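You operate a simulated robot arm through the tools that you are given. There is no shell and no other tool. Be economical: measure what you need, move in short steps, check, and stop when the job is done.

Carry out the task below with a simulated robot arm. There is one attempt and no reset: what you move stays moved.

JOB
Put one of the lead weights from the rubber mat on the wash bench on the wooden ledge of the bar frame. Take the blue tin and put it on the blue mat. Put the silver plate on the clear pane. Fetch the green tin and set it on the wooden ledge of the bar frame. Put the jar on the silver disc. Put the blue bin from the table top on the grey pane. Close the plates case lid. The order is free. Set down upright: blue tin, green tin, jar.

Only the result counts: the job must be done as asked and must still hold three seconds after the hand-in. Knocking over, shifting, dropping, spilling or breaking anything else fails it. Lids that push on must go on centred and level and be pressed home; caps that screw on are set level and turned clockwise until they are tight.

ROBOT AND FRAMES
A 7-joint arm with a vacuum gripper on a trunk, on a base that drives. Base frame: it is fixed to the floor where the robot stands at the start and does not move with it; the origin is under the middle of the robot, x ahead of it, y to its left, z up; the surface under the hand at the start is at about z = 86. Readings come in cm, degrees, newtons and seconds.
Its first joint turns from -166.0 to 166.0 degrees. Places, roughly: blue bin (11x10x5 cm) [-30, -410, 80]; blue mat (25x15 cm) [48, -572, 86]; blue tin [-200, -625, 100]; clear pane (19x15x1 cm) [-190, -650, 90]; green tin [-175, -600, 100]; grey pane (19x15x1 cm) [-350, -270, 80]; jar (7x7x10 cm) [-50, -400, 80]; lead weight [50, 25, 100]; plates case lid [-380, -490, 110]; silver disc (8x8x1 cm) [-20, -410, 80]; silver plate (12x8x2 cm) [-170, -630, 90]; wooden ledge of the bar frame (72x16 cm) [-378, -194, 74]. Payload 1.06 kg.
Tool frame: the origin (TCP) lies in the middle of the cups' lips, and z points out of the cups. The gripper has 1 cup of 2.4 cm across, covering 2.4 by 2.4 cm (tool x, y); the bellows give 0.8 cm. With the vacuum on, a cup seals on a smooth face that it is pressed against (1 to 4 N); it does not hold porous or soft things. The pull reaches 23 N.
Orientation is that of the tool frame in the base frame, as [roll, pitch, yaw] about the fixed x, y, z axes, in that order (R = Rz(yaw) Ry(pitch) Rx(roll)). With the cups facing straight down, the tool's x points along the base's -x, its y along +y and its z along -z.

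CONTROLS
- The arm moves only by the tool jog_arm. Its argument "moves" is a list of rows, each an object (a shift or turn left out is 0, a gripper value left out holds the last) with "delta_pos": the shift along the base's x, y, z in mm, a list of three; "delta_rot": the turn, a rotation vector about the base's x, y, z in degrees, a list of three; "vacuum": the vacuum: 1 switches it on, 0 off. In form: [{"delta_pos": [dx, dy, dz], "delta_rot": [rx, ry, rz], "vacuum": vacuum}, ...]. A call has 1 to 10 rows; each row is the pose to reach, as a shift and turn from the pose commanded when the call began. Each row takes 0.2 s and may step no farther than 5 cm and 8.6 degrees from the row before; otherwise, or with a gripper value out of range, the whole call is refused. Where a pose cannot be reached the arm comes as near as it can. A force on the tool above 40 N (or 10 N above the force at the start of the call, whichever is more), or a blocked arm, ends the call early, and 0.2 s more pass. The pull builds up within a second once a cup has sealed. Time passes only in rows, and 0.2 s behind the last, so rows that repeat a pose give it time. The reply holds the time, the measured pose of the TCP, the force on the tool along the base axes and the pull of the vacuum, in the units named above and with some noise, with the torque about the TCP (base axes, N m) and any sound that the robot's microphone picked up.
- Cameras (640 x 400 px; columns grow to the right, rows downward): "scene" is now at [15.84, 18.67, 147.52]; the picture's right is [-0.19, -0.98, 0.00], its down [-0.75, 0.15, -0.64] and it looks along [0.63, -0.12, -0.77] (base axes); focal length 271 px, centre (320, 200). "wrist" rides on the gripper at [7.8, 1.9, -9.6] in the tool frame; the picture's right is [-0.24, 0.97, 0.00], its down [-0.71, -0.17, -0.69] and it looks along [-0.67, -0.16, 0.73] (tool axes); focal length 243 px, centre (320, 200).
- snapshot(camera): a new picture of that camera. No time passes.
- drive_base(legs): drives the robot by 1 to 6 legs, each [ahead, left, turn to the left] in cm, cm and degrees, along the robot's own axes; the way and the turn of a leg run together, so that a leg with both is an arc; at most 150 cm and 180 degrees a leg. The arm and the cameras ride along, it lands a little off, and it stops where it bumps. It gives what a move gives.
- turn_head(pan, tilt): turns the head with the scene camera to pan (to the left, within 120 degrees either way) and tilt (down, from -29 to 69), counted from straight ahead of the robot. It gives what a move gives.
- measure_at(camera, pixels): there is no depth. For up to 12 entries [column, row, z] of the newest picture of that camera ("zoom" is the newest enlarged one), the place [x, y] in the base frame at which the ray of that pixel passes the height z, good to about 0.2 cm, but the place of the scene camera against the robot may be out by one fixed shift of up to 2.5 cm in any direction. No time passes.
- close_up(camera, box): a new picture of the part [left, top, right, bottom] of that camera's present view, enlarged. No time passes.
- close_job(): hands the job in; it is judged then, once.

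Keep the steps short. Do not move on a guess: measure, check each grasp and each placing, and mend mistakes. In all there are 131 turns and 144 pictures (those below and enlarged ones count). Leave the vacuum off and the arm clear of the work at the hand-in unless told otherwise, and finish with a single line.

The tools are called after "Request:" as name(argument=value, ...) on one line, values as JSON. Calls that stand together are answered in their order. jog_arm: Moves the arm, as the interface text tells. Its arguments: {"type":"object","properties":{"moves":{"type":"array","items":{"type":"object","properties":{"delta_pos":{"type":"array","items":{"type":"number"}},"delta_rot":{"type":"array","items":{"type":"number"}},"vacuum":{"type":"number"}}}}},"required":["moves"]} The other tools are called the same way: drive_base (legs) drives the base; turn_head (pan, tilt) turns the head that bears the scene camera; snapshot (camera) takes a picture; measure_at (camera, pixels) gives the place at which the rays of pixels pass given heights; close_up (camera, box) takes an enlarged picture of a part of a camera's view; close_job () hands the job in.

At the start:

```text
time_s: 0.0
tcp_pos: [51.82, 22.26, 111.6]
ee_rot: [180.0, 0.0, 180.0]
wrist_force: [-0.2, 0.2, 0.0]
ft_torque: [0.01, -0.02, 0.0]
pull: 0.1
robot x, y, heading: [-0.12, 0.16, 0.0]
head pan, tilt: [-11.1, 50.3]
```

scene: 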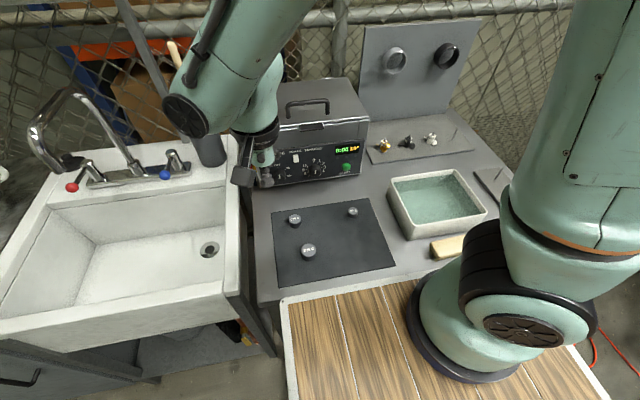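
wrist: 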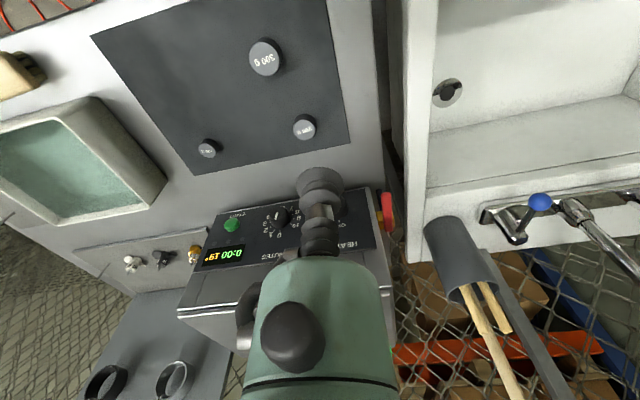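

I see three weights on the dark mat in the wrist view at (265,55), (304,126), (207,148). I'll enlarge them and measure them.

Request:
close_up(camera="wrist", box=[180, 20, 360, 180])

Request:
measure_at(camera="wrist", pixels=[[265, 50, 86], [265, 50, 89], [268, 74, 86], [304, 124, 86], [304, 124, 88], [207, 146, 86], [207, 146, 88], [93, 38, 86], [195, 174, 86], [350, 143, 86]])

Request:
close_up(camera="scene", box=[260, 190, 400, 280])

```text
2.50 times, centred on (270, 100) of wrist
```

zoom: 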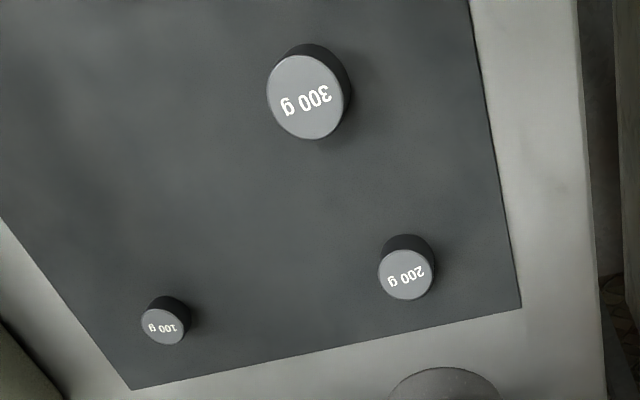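

```text
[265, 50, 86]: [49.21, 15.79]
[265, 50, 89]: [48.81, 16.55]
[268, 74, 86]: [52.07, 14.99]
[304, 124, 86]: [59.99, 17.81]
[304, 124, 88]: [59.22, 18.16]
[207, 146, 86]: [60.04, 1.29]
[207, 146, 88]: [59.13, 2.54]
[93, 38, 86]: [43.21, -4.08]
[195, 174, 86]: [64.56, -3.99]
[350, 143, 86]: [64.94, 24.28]
```

```text
4.44 times, centred on (330, 235) of scene
```

zoom: 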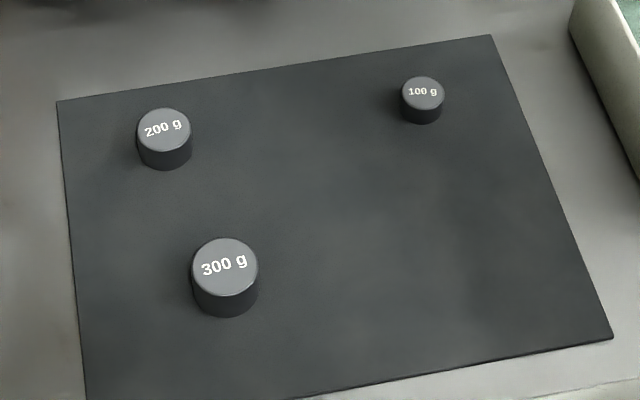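

The 300 g weight is nearest. I'll get the centre of its top and move over it.

Request:
measure_at(camera="wrist", pixels=[[265, 59, 88], [265, 59, 88.5], [265, 59, 89], [265, 59, 89.5]])

Request:
jog_arm(moves=[{"delta_pos": [-10, -30, -30]}, {"delta_pos": [-20, -60, -60]}, {"delta_pos": [-20, -60, -90]}, {"delta_pos": [-20, -60, -120]}])

Request:
snapshot(camera="wrist")

```text
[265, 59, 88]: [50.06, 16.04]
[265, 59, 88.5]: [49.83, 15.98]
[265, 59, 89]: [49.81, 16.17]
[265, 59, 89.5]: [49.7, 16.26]
```

```text
time_s: 1.0
tcp_pos: [49.84, 16.24, 99.56]
ee_rot: [180.0, 0.0, -180.0]
wrist_force: [-0.1, -0.1, -0.1]
ft_torque: [0.01, -0.02, 0.01]
pull: 0.0
robot x, y, heading: [-0.11, 0.03, 0.3]
head pan, tilt: [-11.1, 50.3]
```

```text
139 pictures are left
```

wrist: 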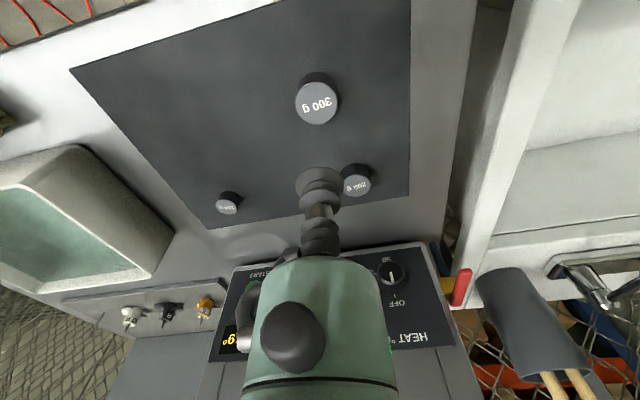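

Now I check the weight's top, at (317,104), from this nearer pose.

Request:
measure_at(camera="wrist", pixels=[[317, 104, 88], [317, 104, 88.5], [317, 104, 89], [317, 104, 89.5], [317, 126, 89], [296, 104, 89], [338, 104, 89]])

```text
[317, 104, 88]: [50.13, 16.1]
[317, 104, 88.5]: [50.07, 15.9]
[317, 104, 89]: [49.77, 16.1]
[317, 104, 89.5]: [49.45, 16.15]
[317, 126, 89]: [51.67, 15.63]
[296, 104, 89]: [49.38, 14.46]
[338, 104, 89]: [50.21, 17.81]
```

The two views agree on the top at about (49.9, 16.1). I go down with the vacuum on.

Request:
jog_arm(moves=[{"delta_pos": [0, -1, -40], "vacuum": 1}, {"delta_pos": [0, -1, -75]}, {"delta_pos": [0, -1, -90]}, {"delta_pos": [0, -1, -95]}, {"delta_pos": [0, -1, -98]}, {"delta_pos": [0, -1, -100]}, {"delta_pos": [0, -1, -100]}])

```text
time_s: 2.6
tcp_pos: [49.84, 16.24, 89.44]
ee_rot: [-179.9, 0.0, 180.0]
wrist_force: [0.5, 0.8, 0.2]
ft_torque: [0.01, 0.0, 0.01]
pull: 0.0
robot x, y, heading: [-0.52, -0.06, 0.1]
head pan, tilt: [-11.1, 50.3]
```

No contact at z 89.4, so I go on in 2 mm steps.

Request:
jog_arm(moves=[{"delta_pos": [0, 0, -2]}, {"delta_pos": [0, 0, -4]}, {"delta_pos": [0, 0, -6]}, {"delta_pos": [0, 0, -8]}, {"delta_pos": [0, 0, -8]}, {"delta_pos": [0, 0, -8]}])

```text
time_s: 4.0
tcp_pos: [49.89, 16.16, 88.83]
ee_rot: [-180.0, 0.0, 180.0]
wrist_force: [0.9, 1.2, 2.2]
ft_torque: [-0.02, -0.01, 0.01]
pull: 22.6
robot x, y, heading: [-0.1, -0.4, -0.0]
head pan, tilt: [-11.1, 50.3]
```

It sealed with a pull of 22.6. I lift it and check.

Request:
jog_arm(moves=[{"delta_pos": [0, 0, 10]}, {"delta_pos": [0, 0, 50]}, {"delta_pos": [0, 0, 100]}, {"delta_pos": [0, 0, 150]}, {"delta_pos": [0, 0, 200]}, {"delta_pos": [0, 0, 220]}])

Request:
turn_head(pan=-110, tilt=15)

Request:
snapshot(camera="wrist")

Request:
snapshot(camera="scene")

```text
time_s: 5.4
tcp_pos: [49.87, 16.12, 110.96]
ee_rot: [-180.0, 0.0, -180.0]
wrist_force: [-0.3, 0.2, -3.4]
ft_torque: [-0.01, 0.01, 0.0]
pull: 22.7
robot x, y, heading: [0.11, 0.11, -0.2]
head pan, tilt: [-11.1, 50.3]
```

```text
time_s: 7.2
tcp_pos: [49.91, 16.22, 110.83]
ee_rot: [-180.0, 0.0, -179.9]
wrist_force: [0.0, -0.3, -2.2]
ft_torque: [0.03, 0.02, -0.02]
pull: 22.7
robot x, y, heading: [-0.54, 0.2, -0.0]
head pan, tilt: [-110.0, 15.0]
```

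```text
138 pictures are left
```

wrist: 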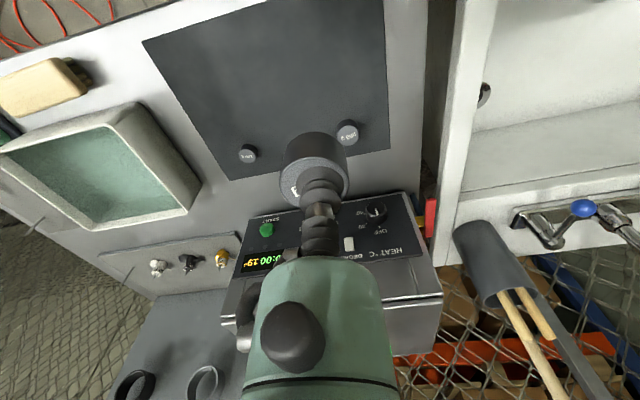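

```text
137 pictures are left
```

scene: 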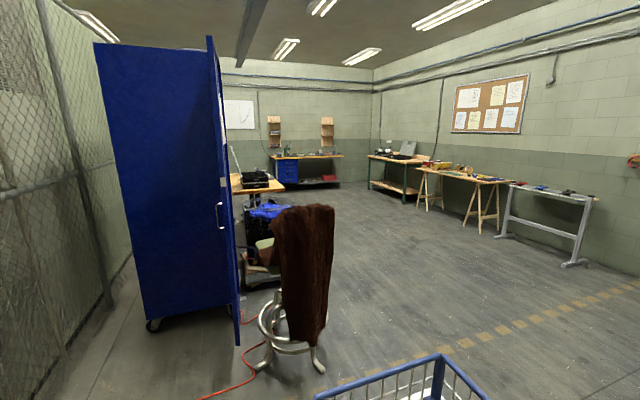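

The weight is held. I survey the surroundings before driving.

Request:
turn_head(pan=-120, tilt=45)

Request:
snapshot(camera="scene")

Request:
turn_head(pan=120, tilt=30)

Request:
snapshot(camera="scene")

```text
time_s: 8.1
tcp_pos: [49.88, 16.15, 110.91]
ee_rot: [-179.9, 0.0, -179.9]
wrist_force: [-0.6, 0.0, -2.8]
ft_torque: [0.03, -0.03, 0.02]
pull: 22.2
robot x, y, heading: [-0.24, -0.0, -0.0]
head pan, tilt: [-120.0, 45.0]
```

```text
136 pictures are left
```

scene: 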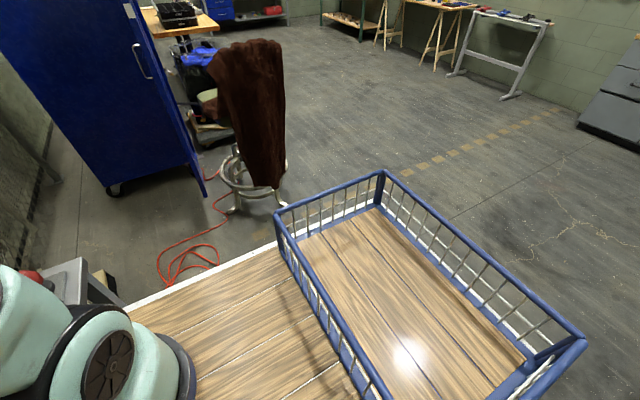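

```text
time_s: 11.5
tcp_pos: [49.95, 16.18, 110.8]
ee_rot: [-180.0, 0.0, -179.9]
wrist_force: [0.3, 0.0, -2.8]
ft_torque: [0.02, 0.0, 0.01]
pull: 23.0
robot x, y, heading: [0.11, 0.08, 0.2]
head pan, tilt: [120.0, 30.0]
```

```text
135 pictures are left
```

scene: 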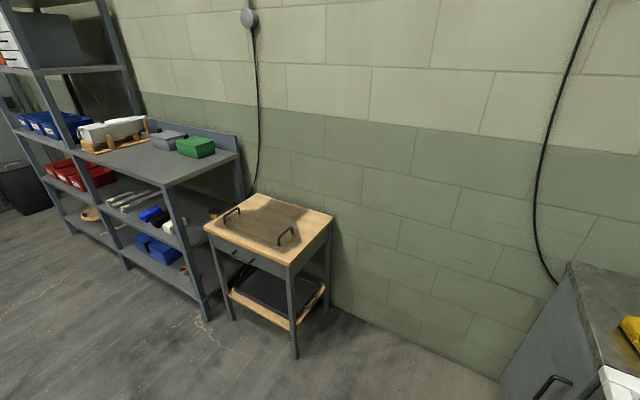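

The robot carries a deck with a railed basket behind it. I measure floor points on the left side (table leg (295,358), shelf leg (207,320)) to see the room behind.

Request:
measure_at(camera="scene", pixels=[[295, 358, 0], [207, 320, 0], [125, 268, 0], [70, 234, 0], [232, 320, 0], [500, 378, 0], [40, 205, 0]])

Request:
turn_head(pan=-120, tilt=60)

Request:
snapshot(camera="scene")

```text
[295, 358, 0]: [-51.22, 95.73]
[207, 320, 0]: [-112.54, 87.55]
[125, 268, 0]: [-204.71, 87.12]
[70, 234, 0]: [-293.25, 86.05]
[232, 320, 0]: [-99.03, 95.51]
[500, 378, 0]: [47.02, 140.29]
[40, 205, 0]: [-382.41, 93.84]
```

```text
time_s: 14.9
tcp_pos: [49.99, 16.1, 110.71]
ee_rot: [180.0, 0.0, 179.9]
wrist_force: [0.1, -0.3, -2.9]
ft_torque: [0.04, 0.02, -0.02]
pull: 23.1
robot x, y, heading: [0.02, -0.02, 0.1]
head pan, tilt: [-120.0, 60.0]
```

```text
134 pictures are left
```

scene: 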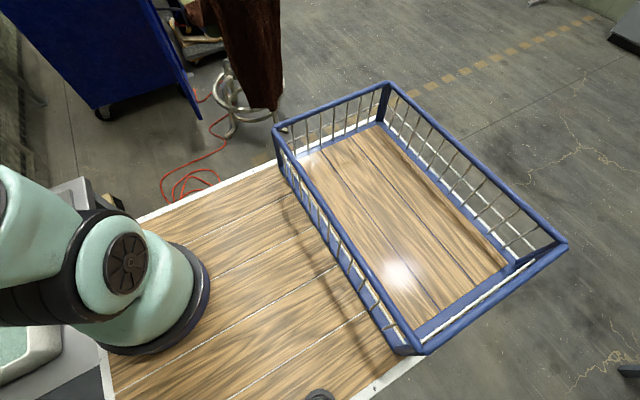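

I measure the deck's and basket's corners at plausible heights, plus the stool and cabinet on the floor.

Request:
measure_at(camera="scene", pixels=[[150, 305, 60], [150, 305, 75], [388, 84, 65], [388, 84, 75], [562, 245, 75], [277, 128, 75], [420, 350, 75], [107, 345, 60], [145, 217, 60], [235, 125, 0], [190, 122, 0], [105, 115, 0]])

```text
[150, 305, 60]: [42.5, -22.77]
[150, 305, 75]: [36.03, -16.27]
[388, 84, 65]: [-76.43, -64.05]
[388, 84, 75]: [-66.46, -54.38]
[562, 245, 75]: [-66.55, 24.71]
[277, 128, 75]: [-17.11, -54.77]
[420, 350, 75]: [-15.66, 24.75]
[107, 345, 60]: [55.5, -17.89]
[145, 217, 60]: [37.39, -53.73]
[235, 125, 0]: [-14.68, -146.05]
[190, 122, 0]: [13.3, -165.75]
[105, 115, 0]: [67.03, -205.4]
```

Space behind and to the right is open; the shelf is at y≈87 and the stool at (-15,-146). I back off and turn towards the far wall, then look.

Request:
drive_base(legs=[[-140, 0, 0], [0, -60, 0], [0, 0, 180]])

Request:
turn_head(pan=20, tilt=20)

Request:
snapshot(camera="scene")

```text
time_s: 32.2
tcp_pos: [-189.06, -76.64, 110.79]
ee_rot: [180.0, 0.0, 0.2]
wrist_force: [0.5, 0.0, -2.8]
ft_torque: [-0.04, 0.0, -0.01]
pull: 22.7
robot x, y, heading: [-139.09, -60.28, -179.6]
head pan, tilt: [-120.0, 60.0]
```

```text
time_s: 34.4
tcp_pos: [-188.97, -76.7, 110.87]
ee_rot: [180.0, -0.1, 0.2]
wrist_force: [0.6, 0.4, -3.2]
ft_torque: [0.02, 0.01, -0.01]
pull: 22.9
robot x, y, heading: [-139.15, -60.27, -179.9]
head pan, tilt: [20.0, 20.0]
```

```text
133 pictures are left
```

scene: 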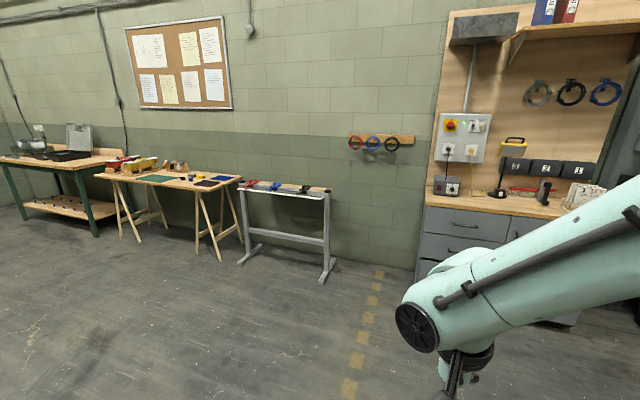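

The bar frame is at (285,190). I'll enlarge it.

Request:
close_up(camera="scene", box=[220, 165, 360, 290])

Request:
close_up(camera="scene", box=[90, 140, 250, 240])

Request:
measure_at(camera="scene", pixels=[[242, 264, 0], [322, 284, 0], [135, 240, 0], [218, 260, 0], [240, 190, 74], [328, 192, 74]])

```text
3.20 times, centred on (290, 228) of scene
```

zoom: 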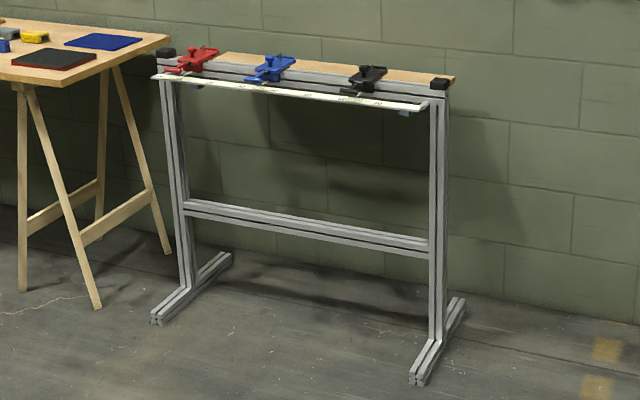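

```text
4.00 times, centred on (170, 190) of scene
```

zoom: 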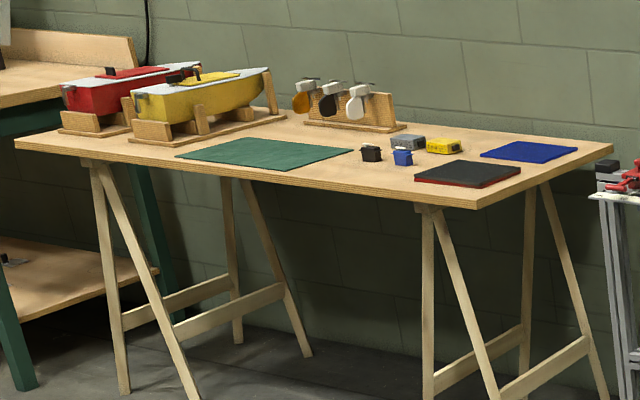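

```text
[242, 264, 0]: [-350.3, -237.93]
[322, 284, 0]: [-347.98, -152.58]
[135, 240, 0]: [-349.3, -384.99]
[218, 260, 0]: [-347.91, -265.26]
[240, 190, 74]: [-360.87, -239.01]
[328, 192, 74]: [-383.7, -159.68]
```

I drive to a stand in front of the bar frame, still short of it, and look.

Request:
drive_base(legs=[[0, 125, 0], [140, 0, 0]])

Request:
turn_head(pan=0, tilt=45)

Request:
snapshot(camera="scene")

Request:
snapshot(camera="wrist")

```text
time_s: 47.3
tcp_pos: [-327.54, -203.81, 110.88]
ee_rot: [180.0, 0.0, 0.6]
wrist_force: [-0.2, -0.1, -3.0]
ft_torque: [0.0, -0.01, 0.0]
pull: 22.4
robot x, y, heading: [-277.49, -187.02, -179.2]
head pan, tilt: [20.0, 20.0]
```

```text
time_s: 48.1
tcp_pos: [-327.47, -203.74, 110.8]
ee_rot: [180.0, 0.0, 0.6]
wrist_force: [1.2, 0.1, -2.5]
ft_torque: [-0.01, -0.01, -0.01]
pull: 22.5
robot x, y, heading: [-277.56, -186.92, -179.6]
head pan, tilt: [0.0, 45.0]
```

```text
130 pictures are left
```

scene: 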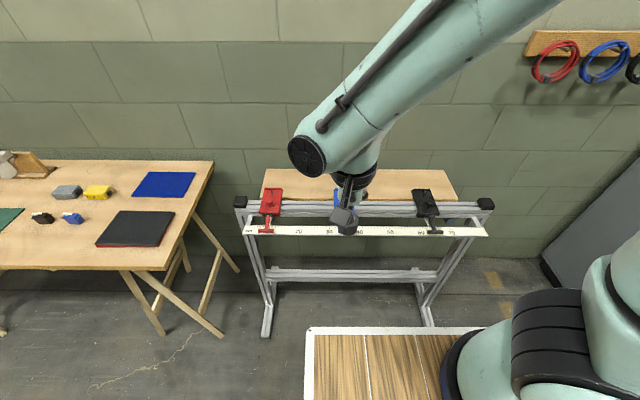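

```text
129 pictures are left
```

wrist: 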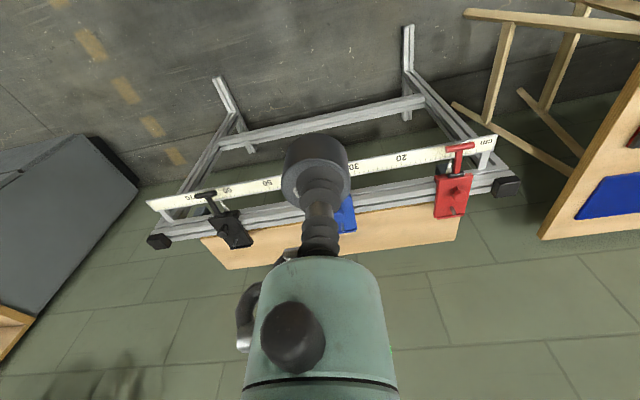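

The ledge shows well in the wrist view. I measure its edges and the clamps.

Request:
measure_at(camera="wrist", pixels=[[202, 238, 74], [228, 270, 74], [455, 241, 74], [460, 212, 74], [240, 236, 78], [246, 248, 78], [435, 216, 78], [468, 214, 78], [332, 233, 78], [357, 231, 78], [265, 248, 74], [395, 232, 74]])

Request:
measure_at(camera="scene", pixels=[[264, 170, 74], [443, 170, 74], [457, 200, 74], [306, 330, 90], [480, 328, 90]])

```text
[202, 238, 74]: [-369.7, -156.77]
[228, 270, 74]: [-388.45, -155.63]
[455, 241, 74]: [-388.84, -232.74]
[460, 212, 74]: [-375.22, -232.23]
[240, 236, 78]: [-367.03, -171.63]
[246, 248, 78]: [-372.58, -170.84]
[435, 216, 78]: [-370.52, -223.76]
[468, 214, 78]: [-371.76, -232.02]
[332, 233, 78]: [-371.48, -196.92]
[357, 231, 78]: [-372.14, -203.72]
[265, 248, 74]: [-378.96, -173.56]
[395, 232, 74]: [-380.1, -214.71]
```

```text
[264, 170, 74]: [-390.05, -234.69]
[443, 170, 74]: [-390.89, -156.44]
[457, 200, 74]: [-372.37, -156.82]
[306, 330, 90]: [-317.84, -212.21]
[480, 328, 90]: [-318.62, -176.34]
```

The ledge spans x −370…−388, y −157…−232. The gap between the black and blue clamps is at y −173…−196, so I aim for (−380, −184). I drive 16 cm closer.

Request:
drive_base(legs=[[16, 0, 0]])

Request:
jog_arm(moves=[{"delta_pos": [-36, 20, 0]}, {"delta_pos": [-72, 40, 0]}, {"delta_pos": [-108, 60, 0]}, {"delta_pos": [-144, 80, 0]}, {"delta_pos": [-180, 100, 0]}, {"delta_pos": [-216, 120, 0]}, {"delta_pos": [-252, 140, 0]}, {"delta_pos": [-288, 160, 0]}, {"delta_pos": [-324, 180, 0]}, {"delta_pos": [-350, 195, 0]}])

Request:
snapshot(camera="wrist")

```text
time_s: 49.6
tcp_pos: [-343.55, -203.92, 110.77]
ee_rot: [180.0, 0.1, 0.7]
wrist_force: [-0.2, -0.8, -3.4]
ft_torque: [0.0, -0.02, 0.0]
pull: 22.8
robot x, y, heading: [-294.05, -187.49, -179.3]
head pan, tilt: [0.0, 45.0]
```

```text
time_s: 51.8
tcp_pos: [-378.53, -184.58, 110.83]
ee_rot: [180.0, 0.0, 0.7]
wrist_force: [1.1, -0.9, -2.5]
ft_torque: [0.01, 0.01, -0.03]
pull: 23.0
robot x, y, heading: [-293.91, -187.09, -179.6]
head pan, tilt: [0.0, 45.0]
```

```text
128 pictures are left
```

wrist: 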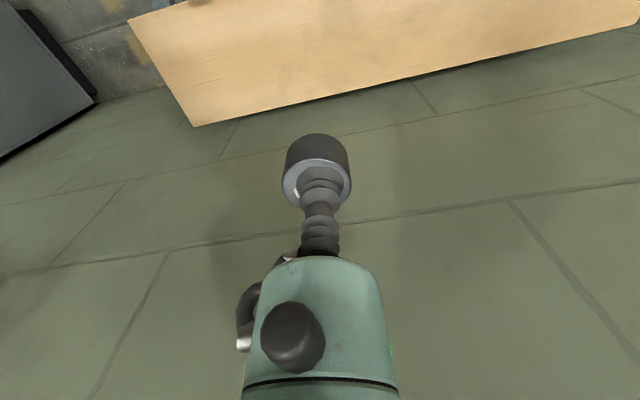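

I recheck the ledge's back edge from here, at (194,126) and (400,78).

Request:
measure_at(camera="wrist", pixels=[[194, 126, 74], [194, 126, 76], [194, 126, 78], [130, 20, 74], [130, 20, 76], [130, 20, 78], [400, 78, 74], [400, 78, 76]])

```text
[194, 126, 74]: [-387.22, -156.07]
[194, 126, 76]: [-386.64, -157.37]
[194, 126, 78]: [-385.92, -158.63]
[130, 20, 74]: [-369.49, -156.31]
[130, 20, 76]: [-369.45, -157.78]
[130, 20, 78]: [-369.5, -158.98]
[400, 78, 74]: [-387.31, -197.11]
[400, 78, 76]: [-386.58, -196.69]
```

The ledge's centre is at about x −378.5, z≈76. The tool is over it, so I lower it.

Request:
jog_arm(moves=[{"delta_pos": [-2, 0, -50]}, {"delta_pos": [-2, 0, -100]}, {"delta_pos": [-2, 0, -150]}, {"delta_pos": [-2, 0, -200]}, {"delta_pos": [-2, 0, -240]}, {"delta_pos": [-2, 0, -270]}, {"delta_pos": [-2, 0, -290]}, {"delta_pos": [-2, 0, -300]}, {"delta_pos": [-2, 0, -300]}])

Request:
snapshot(camera="scene")

```text
time_s: 53.8
tcp_pos: [-378.7, -184.46, 80.8]
ee_rot: [-180.0, 0.1, 0.7]
wrist_force: [0.8, -0.2, -3.0]
ft_torque: [0.04, 0.02, 0.02]
pull: 23.0
robot x, y, heading: [-293.96, -186.98, -179.2]
head pan, tilt: [0.0, 45.0]
```

```text
127 pictures are left
```

scene: 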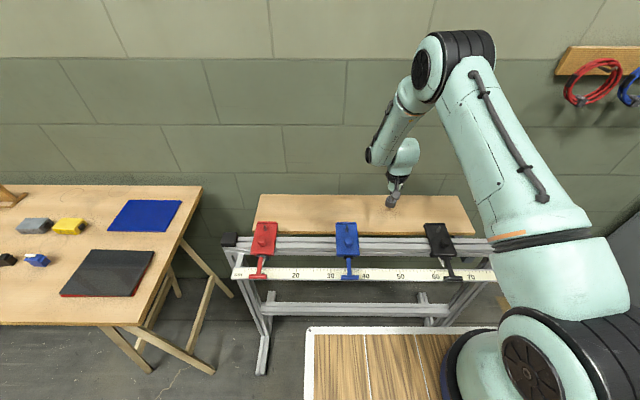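

It hangs just above the ledge. I go down in small steps, watching the force.

Request:
jog_arm(moves=[{"delta_pos": [0, 0, -5]}, {"delta_pos": [0, 0, -10]}, {"delta_pos": [0, 0, -13]}, {"delta_pos": [0, 0, -16]}, {"delta_pos": [0, 0, -18]}, {"delta_pos": [0, 0, -18]}])

```text
time_s: 55.2
tcp_pos: [-378.78, -184.56, 79.1]
ee_rot: [-180.0, 0.0, 0.7]
wrist_force: [-0.5, 0.7, -2.9]
ft_torque: [-0.01, -0.01, -0.01]
pull: 23.0
robot x, y, heading: [-293.57, -187.58, -179.3]
head pan, tilt: [0.0, 45.0]
```

Request:
jog_arm(moves=[{"delta_pos": [0, 0, -3]}, {"delta_pos": [0, 0, -6]}, {"delta_pos": [0, 0, -9]}, {"delta_pos": [0, 0, -12]}, {"delta_pos": [0, 0, -12]}])

```text
time_s: 56.4
tcp_pos: [-378.71, -184.47, 77.77]
ee_rot: [180.0, 0.0, 0.7]
wrist_force: [0.6, -0.4, -3.1]
ft_torque: [0.0, 0.01, 0.01]
pull: 23.0
robot x, y, heading: [-293.84, -187.27, -179.5]
head pan, tilt: [0.0, 45.0]
```

Still hanging free at 77.8; I go on.

Request:
jog_arm(moves=[{"delta_pos": [0, 0, -3]}, {"delta_pos": [0, 0, -6]}, {"delta_pos": [0, 0, -9]}, {"delta_pos": [0, 0, -12]}, {"delta_pos": [0, 0, -12]}])

```text
time_s: 57.6
tcp_pos: [-378.7, -184.48, 76.72]
ee_rot: [-179.9, 0.2, 0.8]
wrist_force: [2.0, -0.3, 16.6]
ft_torque: [0.06, 0.06, -0.02]
pull: 23.2
robot x, y, heading: [-293.64, -187.06, -179.4]
head pan, tilt: [0.0, 45.0]
```

It has touched the ledge (16.6 N). I ease off, release and rise.

Request:
jog_arm(moves=[{"delta_pos": [0, 0, 2], "vacuum": 0}, {"delta_pos": [0, 0, 2]}, {"delta_pos": [0, 0, 2]}, {"delta_pos": [0, 0, 2]}, {"delta_pos": [0, 0, 12]}, {"delta_pos": [0, 0, 50]}, {"delta_pos": [0, 0, 100]}, {"delta_pos": [0, 0, 150]}, {"delta_pos": [0, 0, 200]}, {"delta_pos": [0, 0, 240]}])

Request:
close_up(camera="scene", box=[240, 170, 500, 300])

Request:
measure_at(camera="scene", pixels=[[306, 330, 90], [2, 268, 76], [150, 252, 78], [95, 250, 78]])

```text
time_s: 59.8
tcp_pos: [-378.64, -184.53, 100.64]
ee_rot: [179.9, -0.2, 0.7]
wrist_force: [0.1, 0.2, -0.5]
ft_torque: [-0.05, 0.0, -0.01]
pull: 0.1
robot x, y, heading: [-293.68, -187.24, -179.3]
head pan, tilt: [0.0, 45.0]
```

```text
2.46 times, centred on (370, 235) of scene
```

zoom: 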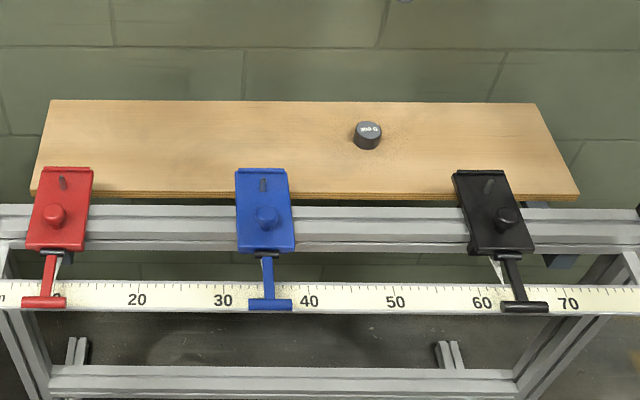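

```text
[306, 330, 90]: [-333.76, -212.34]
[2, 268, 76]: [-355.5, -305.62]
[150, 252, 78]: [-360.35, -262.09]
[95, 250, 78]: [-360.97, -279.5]
```

The weight stands on the ledge, well clear. I retract the arm, back off and drive to the case at about y = −490.

Request:
jog_arm(moves=[{"delta_pos": [36, -20, 10]}, {"delta_pos": [72, -40, 20]}, {"delta_pos": [108, -60, 30]}, {"delta_pos": [144, -80, 40]}, {"delta_pos": [180, -100, 60]}, {"delta_pos": [216, -120, 80]}, {"delta_pos": [252, -140, 100]}, {"delta_pos": [288, -160, 110]}, {"delta_pos": [324, -180, 120]}, {"delta_pos": [350, -195, 130]}])

Request:
drive_base(legs=[[-60, 0, 0], [0, 150, 0], [0, 125, 0]])

Request:
turn_head(pan=10, tilt=25)

Request:
snapshot(camera="scene")

```text
time_s: 62.0
tcp_pos: [-343.64, -204.06, 113.64]
ee_rot: [180.0, -0.1, 0.7]
wrist_force: [0.1, 0.2, -0.4]
ft_torque: [-0.04, -0.01, 0.0]
pull: 0.1
robot x, y, heading: [-294.19, -187.29, -179.0]
head pan, tilt: [0.0, 45.0]
```

```text
time_s: 78.3
tcp_pos: [-278.92, -478.8, 113.62]
ee_rot: [-179.9, -0.1, 1.3]
wrist_force: [-0.5, -0.4, 0.0]
ft_torque: [-0.01, 0.0, 0.04]
pull: 0.0
robot x, y, heading: [-229.37, -461.61, -178.7]
head pan, tilt: [0.0, 45.0]
```

```text
time_s: 79.1
tcp_pos: [-278.98, -478.88, 113.64]
ee_rot: [-179.9, 0.1, 1.3]
wrist_force: [-0.2, 0.5, 0.8]
ft_torque: [0.02, 0.03, -0.01]
pull: 0.0
robot x, y, heading: [-229.33, -461.44, -178.6]
head pan, tilt: [10.0, 25.0]
```

```text
125 pictures are left
```

scene: 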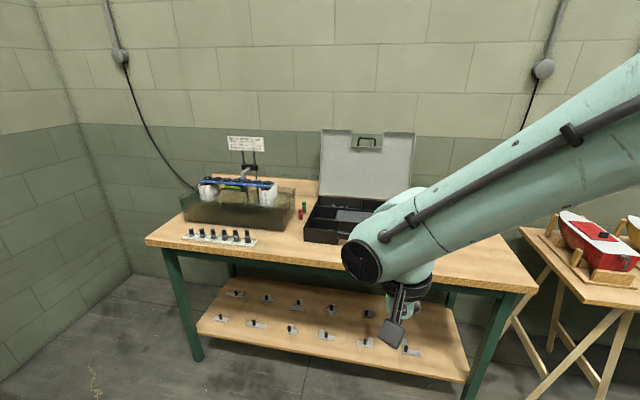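

The plates case sits open at (365,190), its lid standing up at the back. I'll enlarge it.

Request:
close_up(camera="scene", box=[290, 115, 440, 250])

Request:
measure_at(camera="scene", pixels=[[145, 242, 80], [525, 290, 80], [304, 240, 80], [320, 196, 87], [414, 135, 120], [321, 130, 120], [414, 135, 110], [190, 360, 0], [470, 400, 0]])

```text
2.96 times, centred on (365, 182) of scene
```

zoom: 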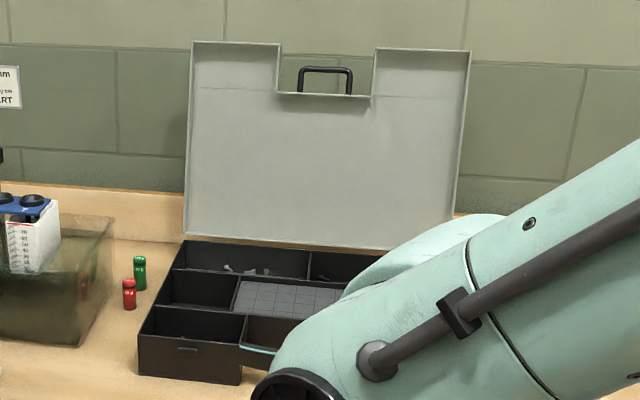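

```text
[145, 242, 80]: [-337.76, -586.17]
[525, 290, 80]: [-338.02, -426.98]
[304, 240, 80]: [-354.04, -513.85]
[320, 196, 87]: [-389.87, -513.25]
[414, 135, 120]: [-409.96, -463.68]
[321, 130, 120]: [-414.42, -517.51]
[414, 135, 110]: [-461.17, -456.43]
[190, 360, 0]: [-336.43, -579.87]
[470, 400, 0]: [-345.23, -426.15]
```

The lid leans back a little past upright (hinge near x −390, top near (−400, z 122)). I'll drive closer and use the wrist camera for better geometry.

Request:
drive_base(legs=[[48, 15, -1.3]])

Request:
jog_arm(moves=[{"delta_pos": [0, 0, 40]}, {"delta_pos": [0, 0, 80]}, {"delta_pos": [0, 0, 120]}, {"delta_pos": [0, 0, 160]}, {"delta_pos": [0, 0, 200]}])

Request:
snapshot(camera="wrist")

Request:
snapshot(camera="scene")

```text
time_s: 82.1
tcp_pos: [-327.15, -493.54, 113.67]
ee_rot: [-180.0, 0.0, 0.2]
wrist_force: [0.9, -0.3, 0.2]
ft_torque: [-0.03, 0.02, -0.02]
pull: 0.1
robot x, y, heading: [-277.17, -477.19, -179.9]
head pan, tilt: [10.0, 25.0]
```

```text
time_s: 83.3
tcp_pos: [-327.28, -493.54, 133.56]
ee_rot: [-180.0, -0.1, 0.1]
wrist_force: [-1.3, -0.4, 0.6]
ft_torque: [-0.03, -0.04, -0.03]
pull: 0.1
robot x, y, heading: [-276.86, -477.43, -179.9]
head pan, tilt: [10.0, 25.0]
```

```text
123 pictures are left
```

wrist: 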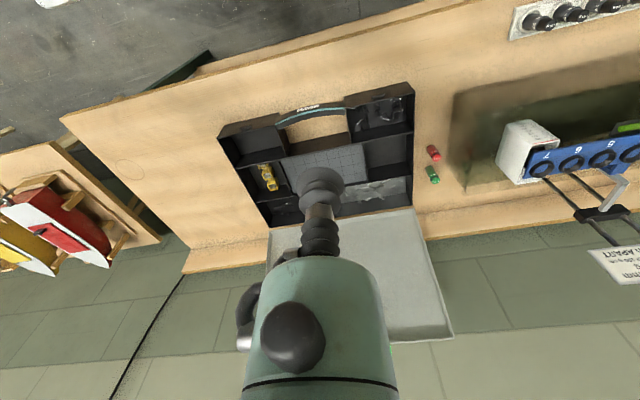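

```text
122 pictures are left
```

scene: 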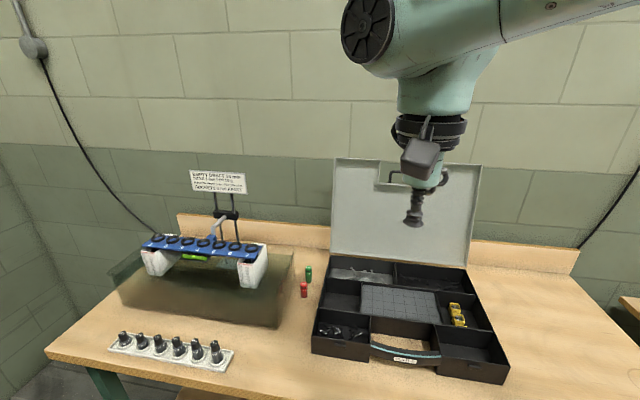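

I triangulate the lid corner seen in both views: wrist (453,337) and scene (335,158), along with the case's rim.

Request:
measure_at(camera="wrist", pixels=[[453, 337, 100], [453, 337, 110], [453, 337, 118], [412, 207, 86], [268, 227, 86], [220, 133, 86], [410, 88, 86], [412, 207, 84], [60, 118, 80], [190, 265, 80], [340, 105, 86], [433, 182, 82]])

Request:
measure_at(camera="scene", pixels=[[335, 158, 110], [335, 158, 115], [335, 158, 120], [482, 165, 115], [482, 165, 120], [331, 256, 86], [467, 266, 86], [313, 337, 86], [510, 365, 86], [47, 352, 80], [578, 270, 80]])

```text
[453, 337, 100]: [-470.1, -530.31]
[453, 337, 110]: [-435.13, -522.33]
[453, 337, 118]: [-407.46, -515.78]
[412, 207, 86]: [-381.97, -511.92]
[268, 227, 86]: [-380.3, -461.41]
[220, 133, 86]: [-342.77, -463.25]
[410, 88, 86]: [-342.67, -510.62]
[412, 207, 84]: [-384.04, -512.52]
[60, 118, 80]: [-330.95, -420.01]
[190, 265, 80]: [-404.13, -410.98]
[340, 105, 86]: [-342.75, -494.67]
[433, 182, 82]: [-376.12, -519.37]
```

```text
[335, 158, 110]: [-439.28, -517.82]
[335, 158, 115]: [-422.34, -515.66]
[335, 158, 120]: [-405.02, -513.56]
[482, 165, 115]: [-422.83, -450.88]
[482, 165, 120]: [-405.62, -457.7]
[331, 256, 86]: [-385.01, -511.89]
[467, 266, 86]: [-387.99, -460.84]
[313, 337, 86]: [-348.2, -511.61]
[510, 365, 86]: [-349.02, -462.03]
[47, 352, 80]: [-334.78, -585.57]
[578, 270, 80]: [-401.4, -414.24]
```

Geometry so far: hinge at about (−382, z 86), lid top at about (−398, z 121), leaning back ~24°, lid y −513…−462, notch in the middle. I plan to seal on the lid's inner face with the tool tilted forward, and pull it over. First I move 8 cm closer, then tilt the tool 66° away from the lid.

Request:
drive_base(legs=[[8, 0, 0]])

Request:
jog_arm(moves=[{"delta_pos": [0, 30, 0], "delta_rot": [0, 8.3, 0]}, {"delta_pos": [0, 60, 0], "delta_rot": [0, 16.5, 0]}, {"delta_pos": [0, 90, 0], "delta_rot": [0, 24.8, 0]}, {"delta_pos": [0, 120, 0], "delta_rot": [0, 33, 0]}, {"delta_pos": [0, 160, 0], "delta_rot": [0, 41.3, 0]}, {"delta_pos": [0, 200, 0], "delta_rot": [0, 49.5, 0]}, {"delta_pos": [0, 230, 0], "delta_rot": [0, 57.8, 0]}, {"delta_pos": [0, 250, 0], "delta_rot": [0, 66, 0]}])

Request:
snapshot(camera="wrist")

Request:
snapshot(camera="scene")

```text
time_s: 84.3
tcp_pos: [-335.31, -493.62, 133.54]
ee_rot: [180.0, 0.0, 0.2]
wrist_force: [0.0, -0.2, 0.0]
ft_torque: [-0.03, 0.06, 0.02]
pull: 0.0
robot x, y, heading: [-285.11, -476.96, -179.6]
head pan, tilt: [10.0, 25.0]
```

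```text
time_s: 86.1
tcp_pos: [-335.23, -468.65, 133.58]
ee_rot: [-179.8, 66.2, 0.3]
wrist_force: [0.9, -0.3, 0.2]
ft_torque: [-0.02, 0.03, -0.01]
pull: 0.0
robot x, y, heading: [-285.35, -476.7, -179.9]
head pan, tilt: [10.0, 25.0]
```

```text
121 pictures are left
```

wrist: 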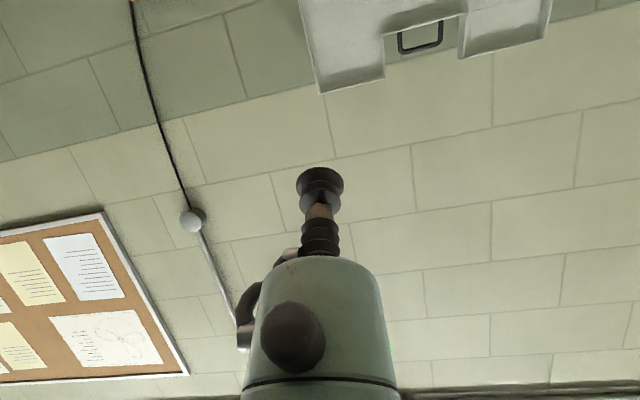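

```text
120 pictures are left
```

scene: 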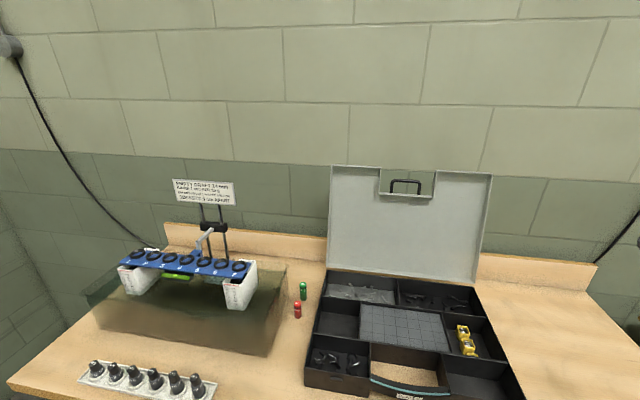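

The arm is now out of the scene view's way. I measure the lid's edges in both views.

Request:
measure_at(camera="wrist", pixels=[[322, 93, 119], [322, 93, 121], [322, 93, 123], [545, 40, 121], [385, 78, 121], [462, 58, 121]])

Request:
measure_at(camera="scene", pixels=[[330, 167, 119], [330, 167, 121], [492, 174, 119], [492, 174, 121], [326, 270, 86], [477, 283, 86], [306, 372, 84], [515, 382, 86]])

```text
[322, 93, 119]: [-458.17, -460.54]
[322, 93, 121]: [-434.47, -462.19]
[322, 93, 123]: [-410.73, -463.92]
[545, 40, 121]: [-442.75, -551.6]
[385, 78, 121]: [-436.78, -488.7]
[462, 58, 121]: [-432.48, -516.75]
```

```text
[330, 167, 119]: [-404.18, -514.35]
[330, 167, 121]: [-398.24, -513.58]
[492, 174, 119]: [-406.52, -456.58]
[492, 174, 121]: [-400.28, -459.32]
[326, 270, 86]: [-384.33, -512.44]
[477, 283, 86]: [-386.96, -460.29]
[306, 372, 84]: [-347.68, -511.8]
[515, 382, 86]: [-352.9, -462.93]
```

Top edge height comes out at z≈124.5, x≈−385…−390, so the lid is nearly upright (lean ~5°). I tilt the tool to 84° and bring the cup near the upper side panel at (−372, −470, 116).

Request:
jog_arm(moves=[{"delta_pos": [-40, -2, -20], "delta_rot": [0, 4, 0]}, {"delta_pos": [-80, -4, -40], "delta_rot": [0, 8, 0]}, {"delta_pos": [-120, -6, -60], "delta_rot": [0, 12, 0]}, {"delta_pos": [-160, -8, -80], "delta_rot": [0, 15, 0]}, {"delta_pos": [-200, -10, -100], "delta_rot": [0, 18, 0]}, {"delta_pos": [-240, -12, -120], "delta_rot": [0, 18, 0]}, {"delta_pos": [-280, -14, -140], "delta_rot": [0, 18, 0]}, {"delta_pos": [-320, -15, -160], "delta_rot": [0, 18, 0]}, {"delta_pos": [-350, -15, -176], "delta_rot": [0, 18, 0]}, {"delta_pos": [-365, -15, -176], "delta_rot": [0, 18, 0]}])

Request:
snapshot(camera="wrist")

Request:
snapshot(camera="scene")

```text
time_s: 88.3
tcp_pos: [-371.88, -470.19, 115.91]
ee_rot: [-178.2, 84.0, 1.9]
wrist_force: [0.3, -0.4, 0.2]
ft_torque: [0.02, 0.0, -0.02]
pull: 0.1
out of reach, approached as far as the arm can: row 2, 3, 4, 5
robot x, y, heading: [-285.65, -477.03, -179.7]
head pan, tilt: [10.0, 25.0]
```

```text
119 pictures are left
```

wrist: 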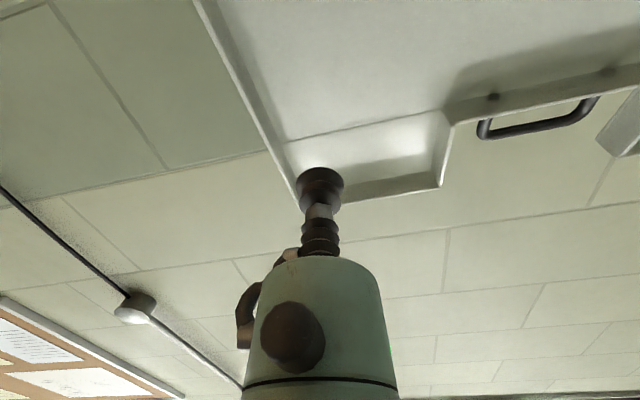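

```text
118 pictures are left
```

scene: 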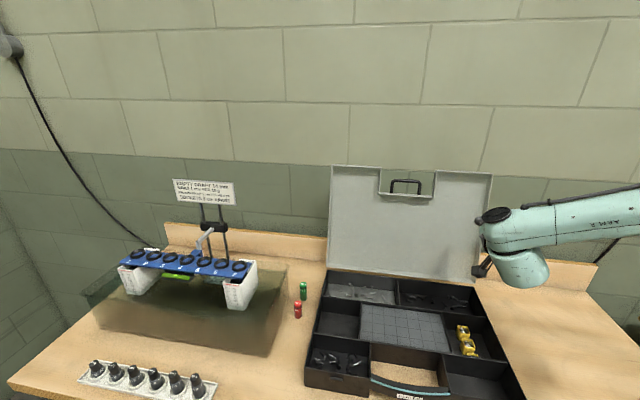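

The cup is near the lid's upper right corner. I shift 3 cm toward the middle and 5 cm down for a clean panel spot, then creep forward with the vacuum on.

Request:
jog_arm(moves=[{"delta_pos": [0, -30, -25], "vacuum": 1}, {"delta_pos": [0, -30, -50]}, {"delta_pos": [-30, -30, -50]}, {"delta_pos": [-60, -30, -50]}, {"delta_pos": [-80, -30, -50]}, {"delta_pos": [-95, -30, -50]}, {"delta_pos": [-105, -30, -50]}, {"delta_pos": [-110, -30, -50]}, {"delta_pos": [-110, -30, -50]}])

Request:
snapshot(camera="wrist")

```text
time_s: 90.0
tcp_pos: [-381.87, -473.14, 111.24]
ee_rot: [-178.1, 84.1, 1.9]
wrist_force: [23.9, 2.9, 10.6]
ft_torque: [-0.05, -0.27, 0.0]
pull: 22.8
robot x, y, heading: [-285.45, -477.17, -179.8]
head pan, tilt: [10.0, 25.0]
stopped in row 8: the force on the tool passed its limit at 43 N (the readings are from after the stop); the commanded pose is now the measured one
```

```text
117 pictures are left
```

wrist: 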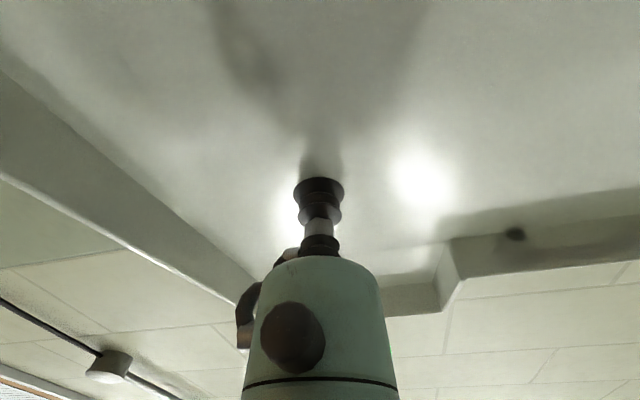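

Sealed with a pull of 22.8. I now swing it about the hinge in small steps and watch the force.

Request:
jog_arm(moves=[{"delta_pos": [6, 0, 0]}, {"delta_pos": [15, 0, 0], "delta_rot": [0, 2, 0]}, {"delta_pos": [27, 0, -2], "delta_rot": [0, 5, 0]}, {"delta_pos": [36, 0, -4], "delta_rot": [0, 7, 0]}, {"delta_pos": [48, 0, -7], "delta_rot": [0, 10, 0]}, {"delta_pos": [48, 0, -7], "delta_rot": [0, 10, 0]}])

```text
time_s: 91.4
tcp_pos: [-377.26, -473.1, 110.37]
ee_rot: [-2.8, 86.1, 177.3]
wrist_force: [-1.3, 0.3, 5.1]
ft_torque: [-0.11, -0.1, -0.01]
pull: 22.8
robot x, y, heading: [-285.52, -476.94, -179.6]
head pan, tilt: [10.0, 25.0]
```

It follows with little force. I go on to 25°.

Request:
jog_arm(moves=[{"delta_pos": [11, 0, -3], "delta_rot": [0, 2.5, 0]}, {"delta_pos": [21, 0, -6], "delta_rot": [0, 5, 0]}, {"delta_pos": [31, 0, -10], "delta_rot": [0, 7.5, 0]}, {"delta_pos": [41, 0, -15], "delta_rot": [0, 10, 0]}, {"delta_pos": [51, 0, -20], "delta_rot": [0, 12.5, 0]}, {"delta_pos": [61, 0, -25], "delta_rot": [0, 15, 0]}, {"delta_pos": [61, 0, -25], "delta_rot": [0, 15, 0]}])

Request:
snapshot(camera="scene")

```text
time_s: 93.0
tcp_pos: [-371.23, -473.1, 107.73]
ee_rot: [-0.5, 71.1, 179.5]
wrist_force: [1.4, -0.8, 3.7]
ft_torque: [-0.18, 0.04, 0.06]
pull: 22.7
robot x, y, heading: [-285.05, -477.2, -179.7]
head pan, tilt: [10.0, 25.0]
```

```text
116 pictures are left
```

scene: 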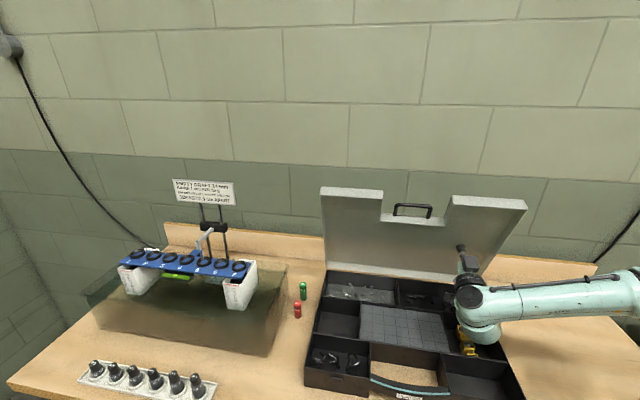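

The lid leans forward about 20°. I release the vacuum, holding still, to see whether the hinge holds it or it leans on the cup.

Request:
jog_arm(moves=[{"delta_pos": [0, 0, 0], "vacuum": 0}, {"delta_pos": [0, 0, 0]}, {"delta_pos": [0, 0, 0]}, {"delta_pos": [0, 0, 0]}, {"delta_pos": [10, 0, -3]}, {"delta_pos": [10, 0, -3]}, {"delta_pos": [10, 0, -3]}])

Request:
snapshot(camera="wrist")

```text
time_s: 94.6
tcp_pos: [-370.31, -473.08, 107.54]
ee_rot: [-0.6, 71.0, 179.4]
wrist_force: [-0.1, -0.9, -1.0]
ft_torque: [0.05, 0.06, 0.02]
pull: 0.1
robot x, y, heading: [-285.23, -477.32, -179.9]
head pan, tilt: [10.0, 25.0]
```

```text
115 pictures are left
```

wrist: 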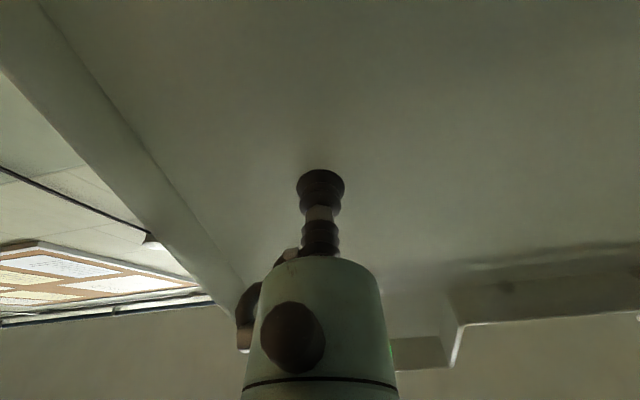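

No force: the hinge's friction holds the lid. I back the tool out straight along +x.

Request:
jog_arm(moves=[{"delta_pos": [20, 0, 0]}, {"delta_pos": [60, 0, 0]}, {"delta_pos": [100, 0, 5], "delta_rot": [0, -6, 0]}, {"delta_pos": [140, 0, 15], "delta_rot": [0, -12, 0]}, {"delta_pos": [180, 0, 40], "delta_rot": [0, -20, 0]}, {"delta_pos": [200, 0, 80], "delta_rot": [0, -28, 0]}, {"delta_pos": [210, 0, 125], "delta_rot": [0, -36, 0]}, {"delta_pos": [215, 0, 170], "delta_rot": [0, -44, 0]}, {"delta_pos": [220, 0, 220], "delta_rot": [0, -52, 0]}, {"delta_pos": [220, 0, 260], "delta_rot": [0, -60, 0]}])

Request:
snapshot(camera="scene")

Request:
snapshot(camera="wrist")

```text
refused: row 9 steps farther than a row can; nothing moved
```

```text
114 pictures are left
```

scene: 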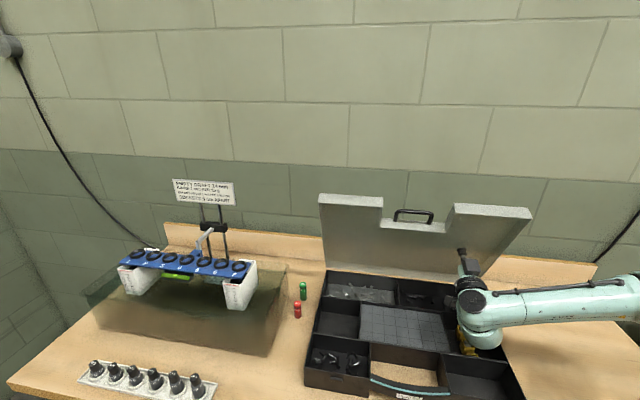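

```text
113 pictures are left
```

wrist: 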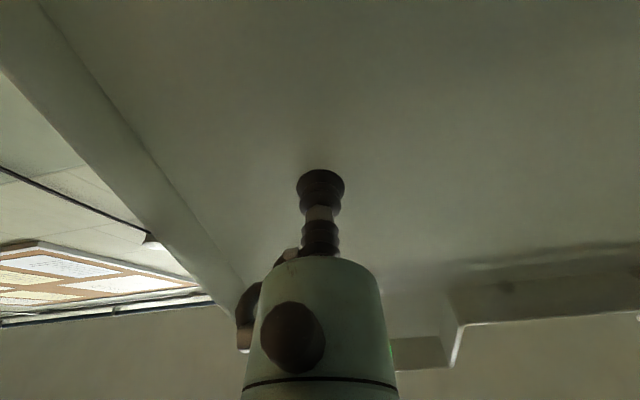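

Row 9 was too long. The lid may be resting lightly on the cup, so I withdraw straight out first.

Request:
jog_arm(moves=[{"delta_pos": [20, 0, 0]}, {"delta_pos": [68, 0, 0]}, {"delta_pos": [116, 0, 0]}, {"delta_pos": [164, 0, 0]}, {"delta_pos": [212, 0, 0]}])

Request:
snapshot(camera="scene")

```text
time_s: 95.8
tcp_pos: [-359.13, -473.21, 105.47]
ee_rot: [1.0, 70.4, -179.4]
wrist_force: [9.7, 16.4, 16.0]
ft_torque: [1.32, -2.49, 1.45]
pull: 0.2
out of reach, approached as far as the arm can: row 3, 4, 5
robot x, y, heading: [-285.16, -477.41, -179.9]
head pan, tilt: [10.0, 25.0]
stopped in row 5: the force on the tool passed its limit at 98 N (the readings are from after the stop); the commanded pose is now the measured one
```

```text
112 pictures are left
```

scene: 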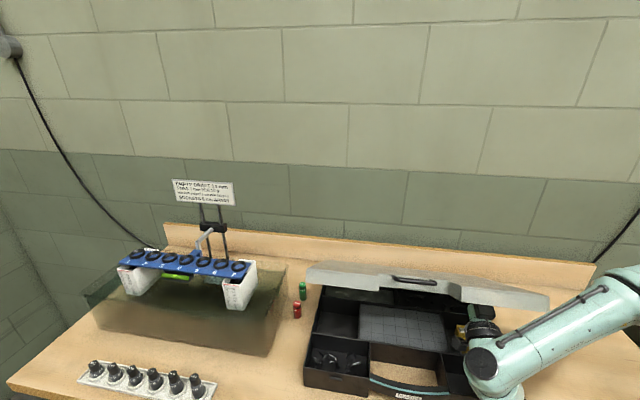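

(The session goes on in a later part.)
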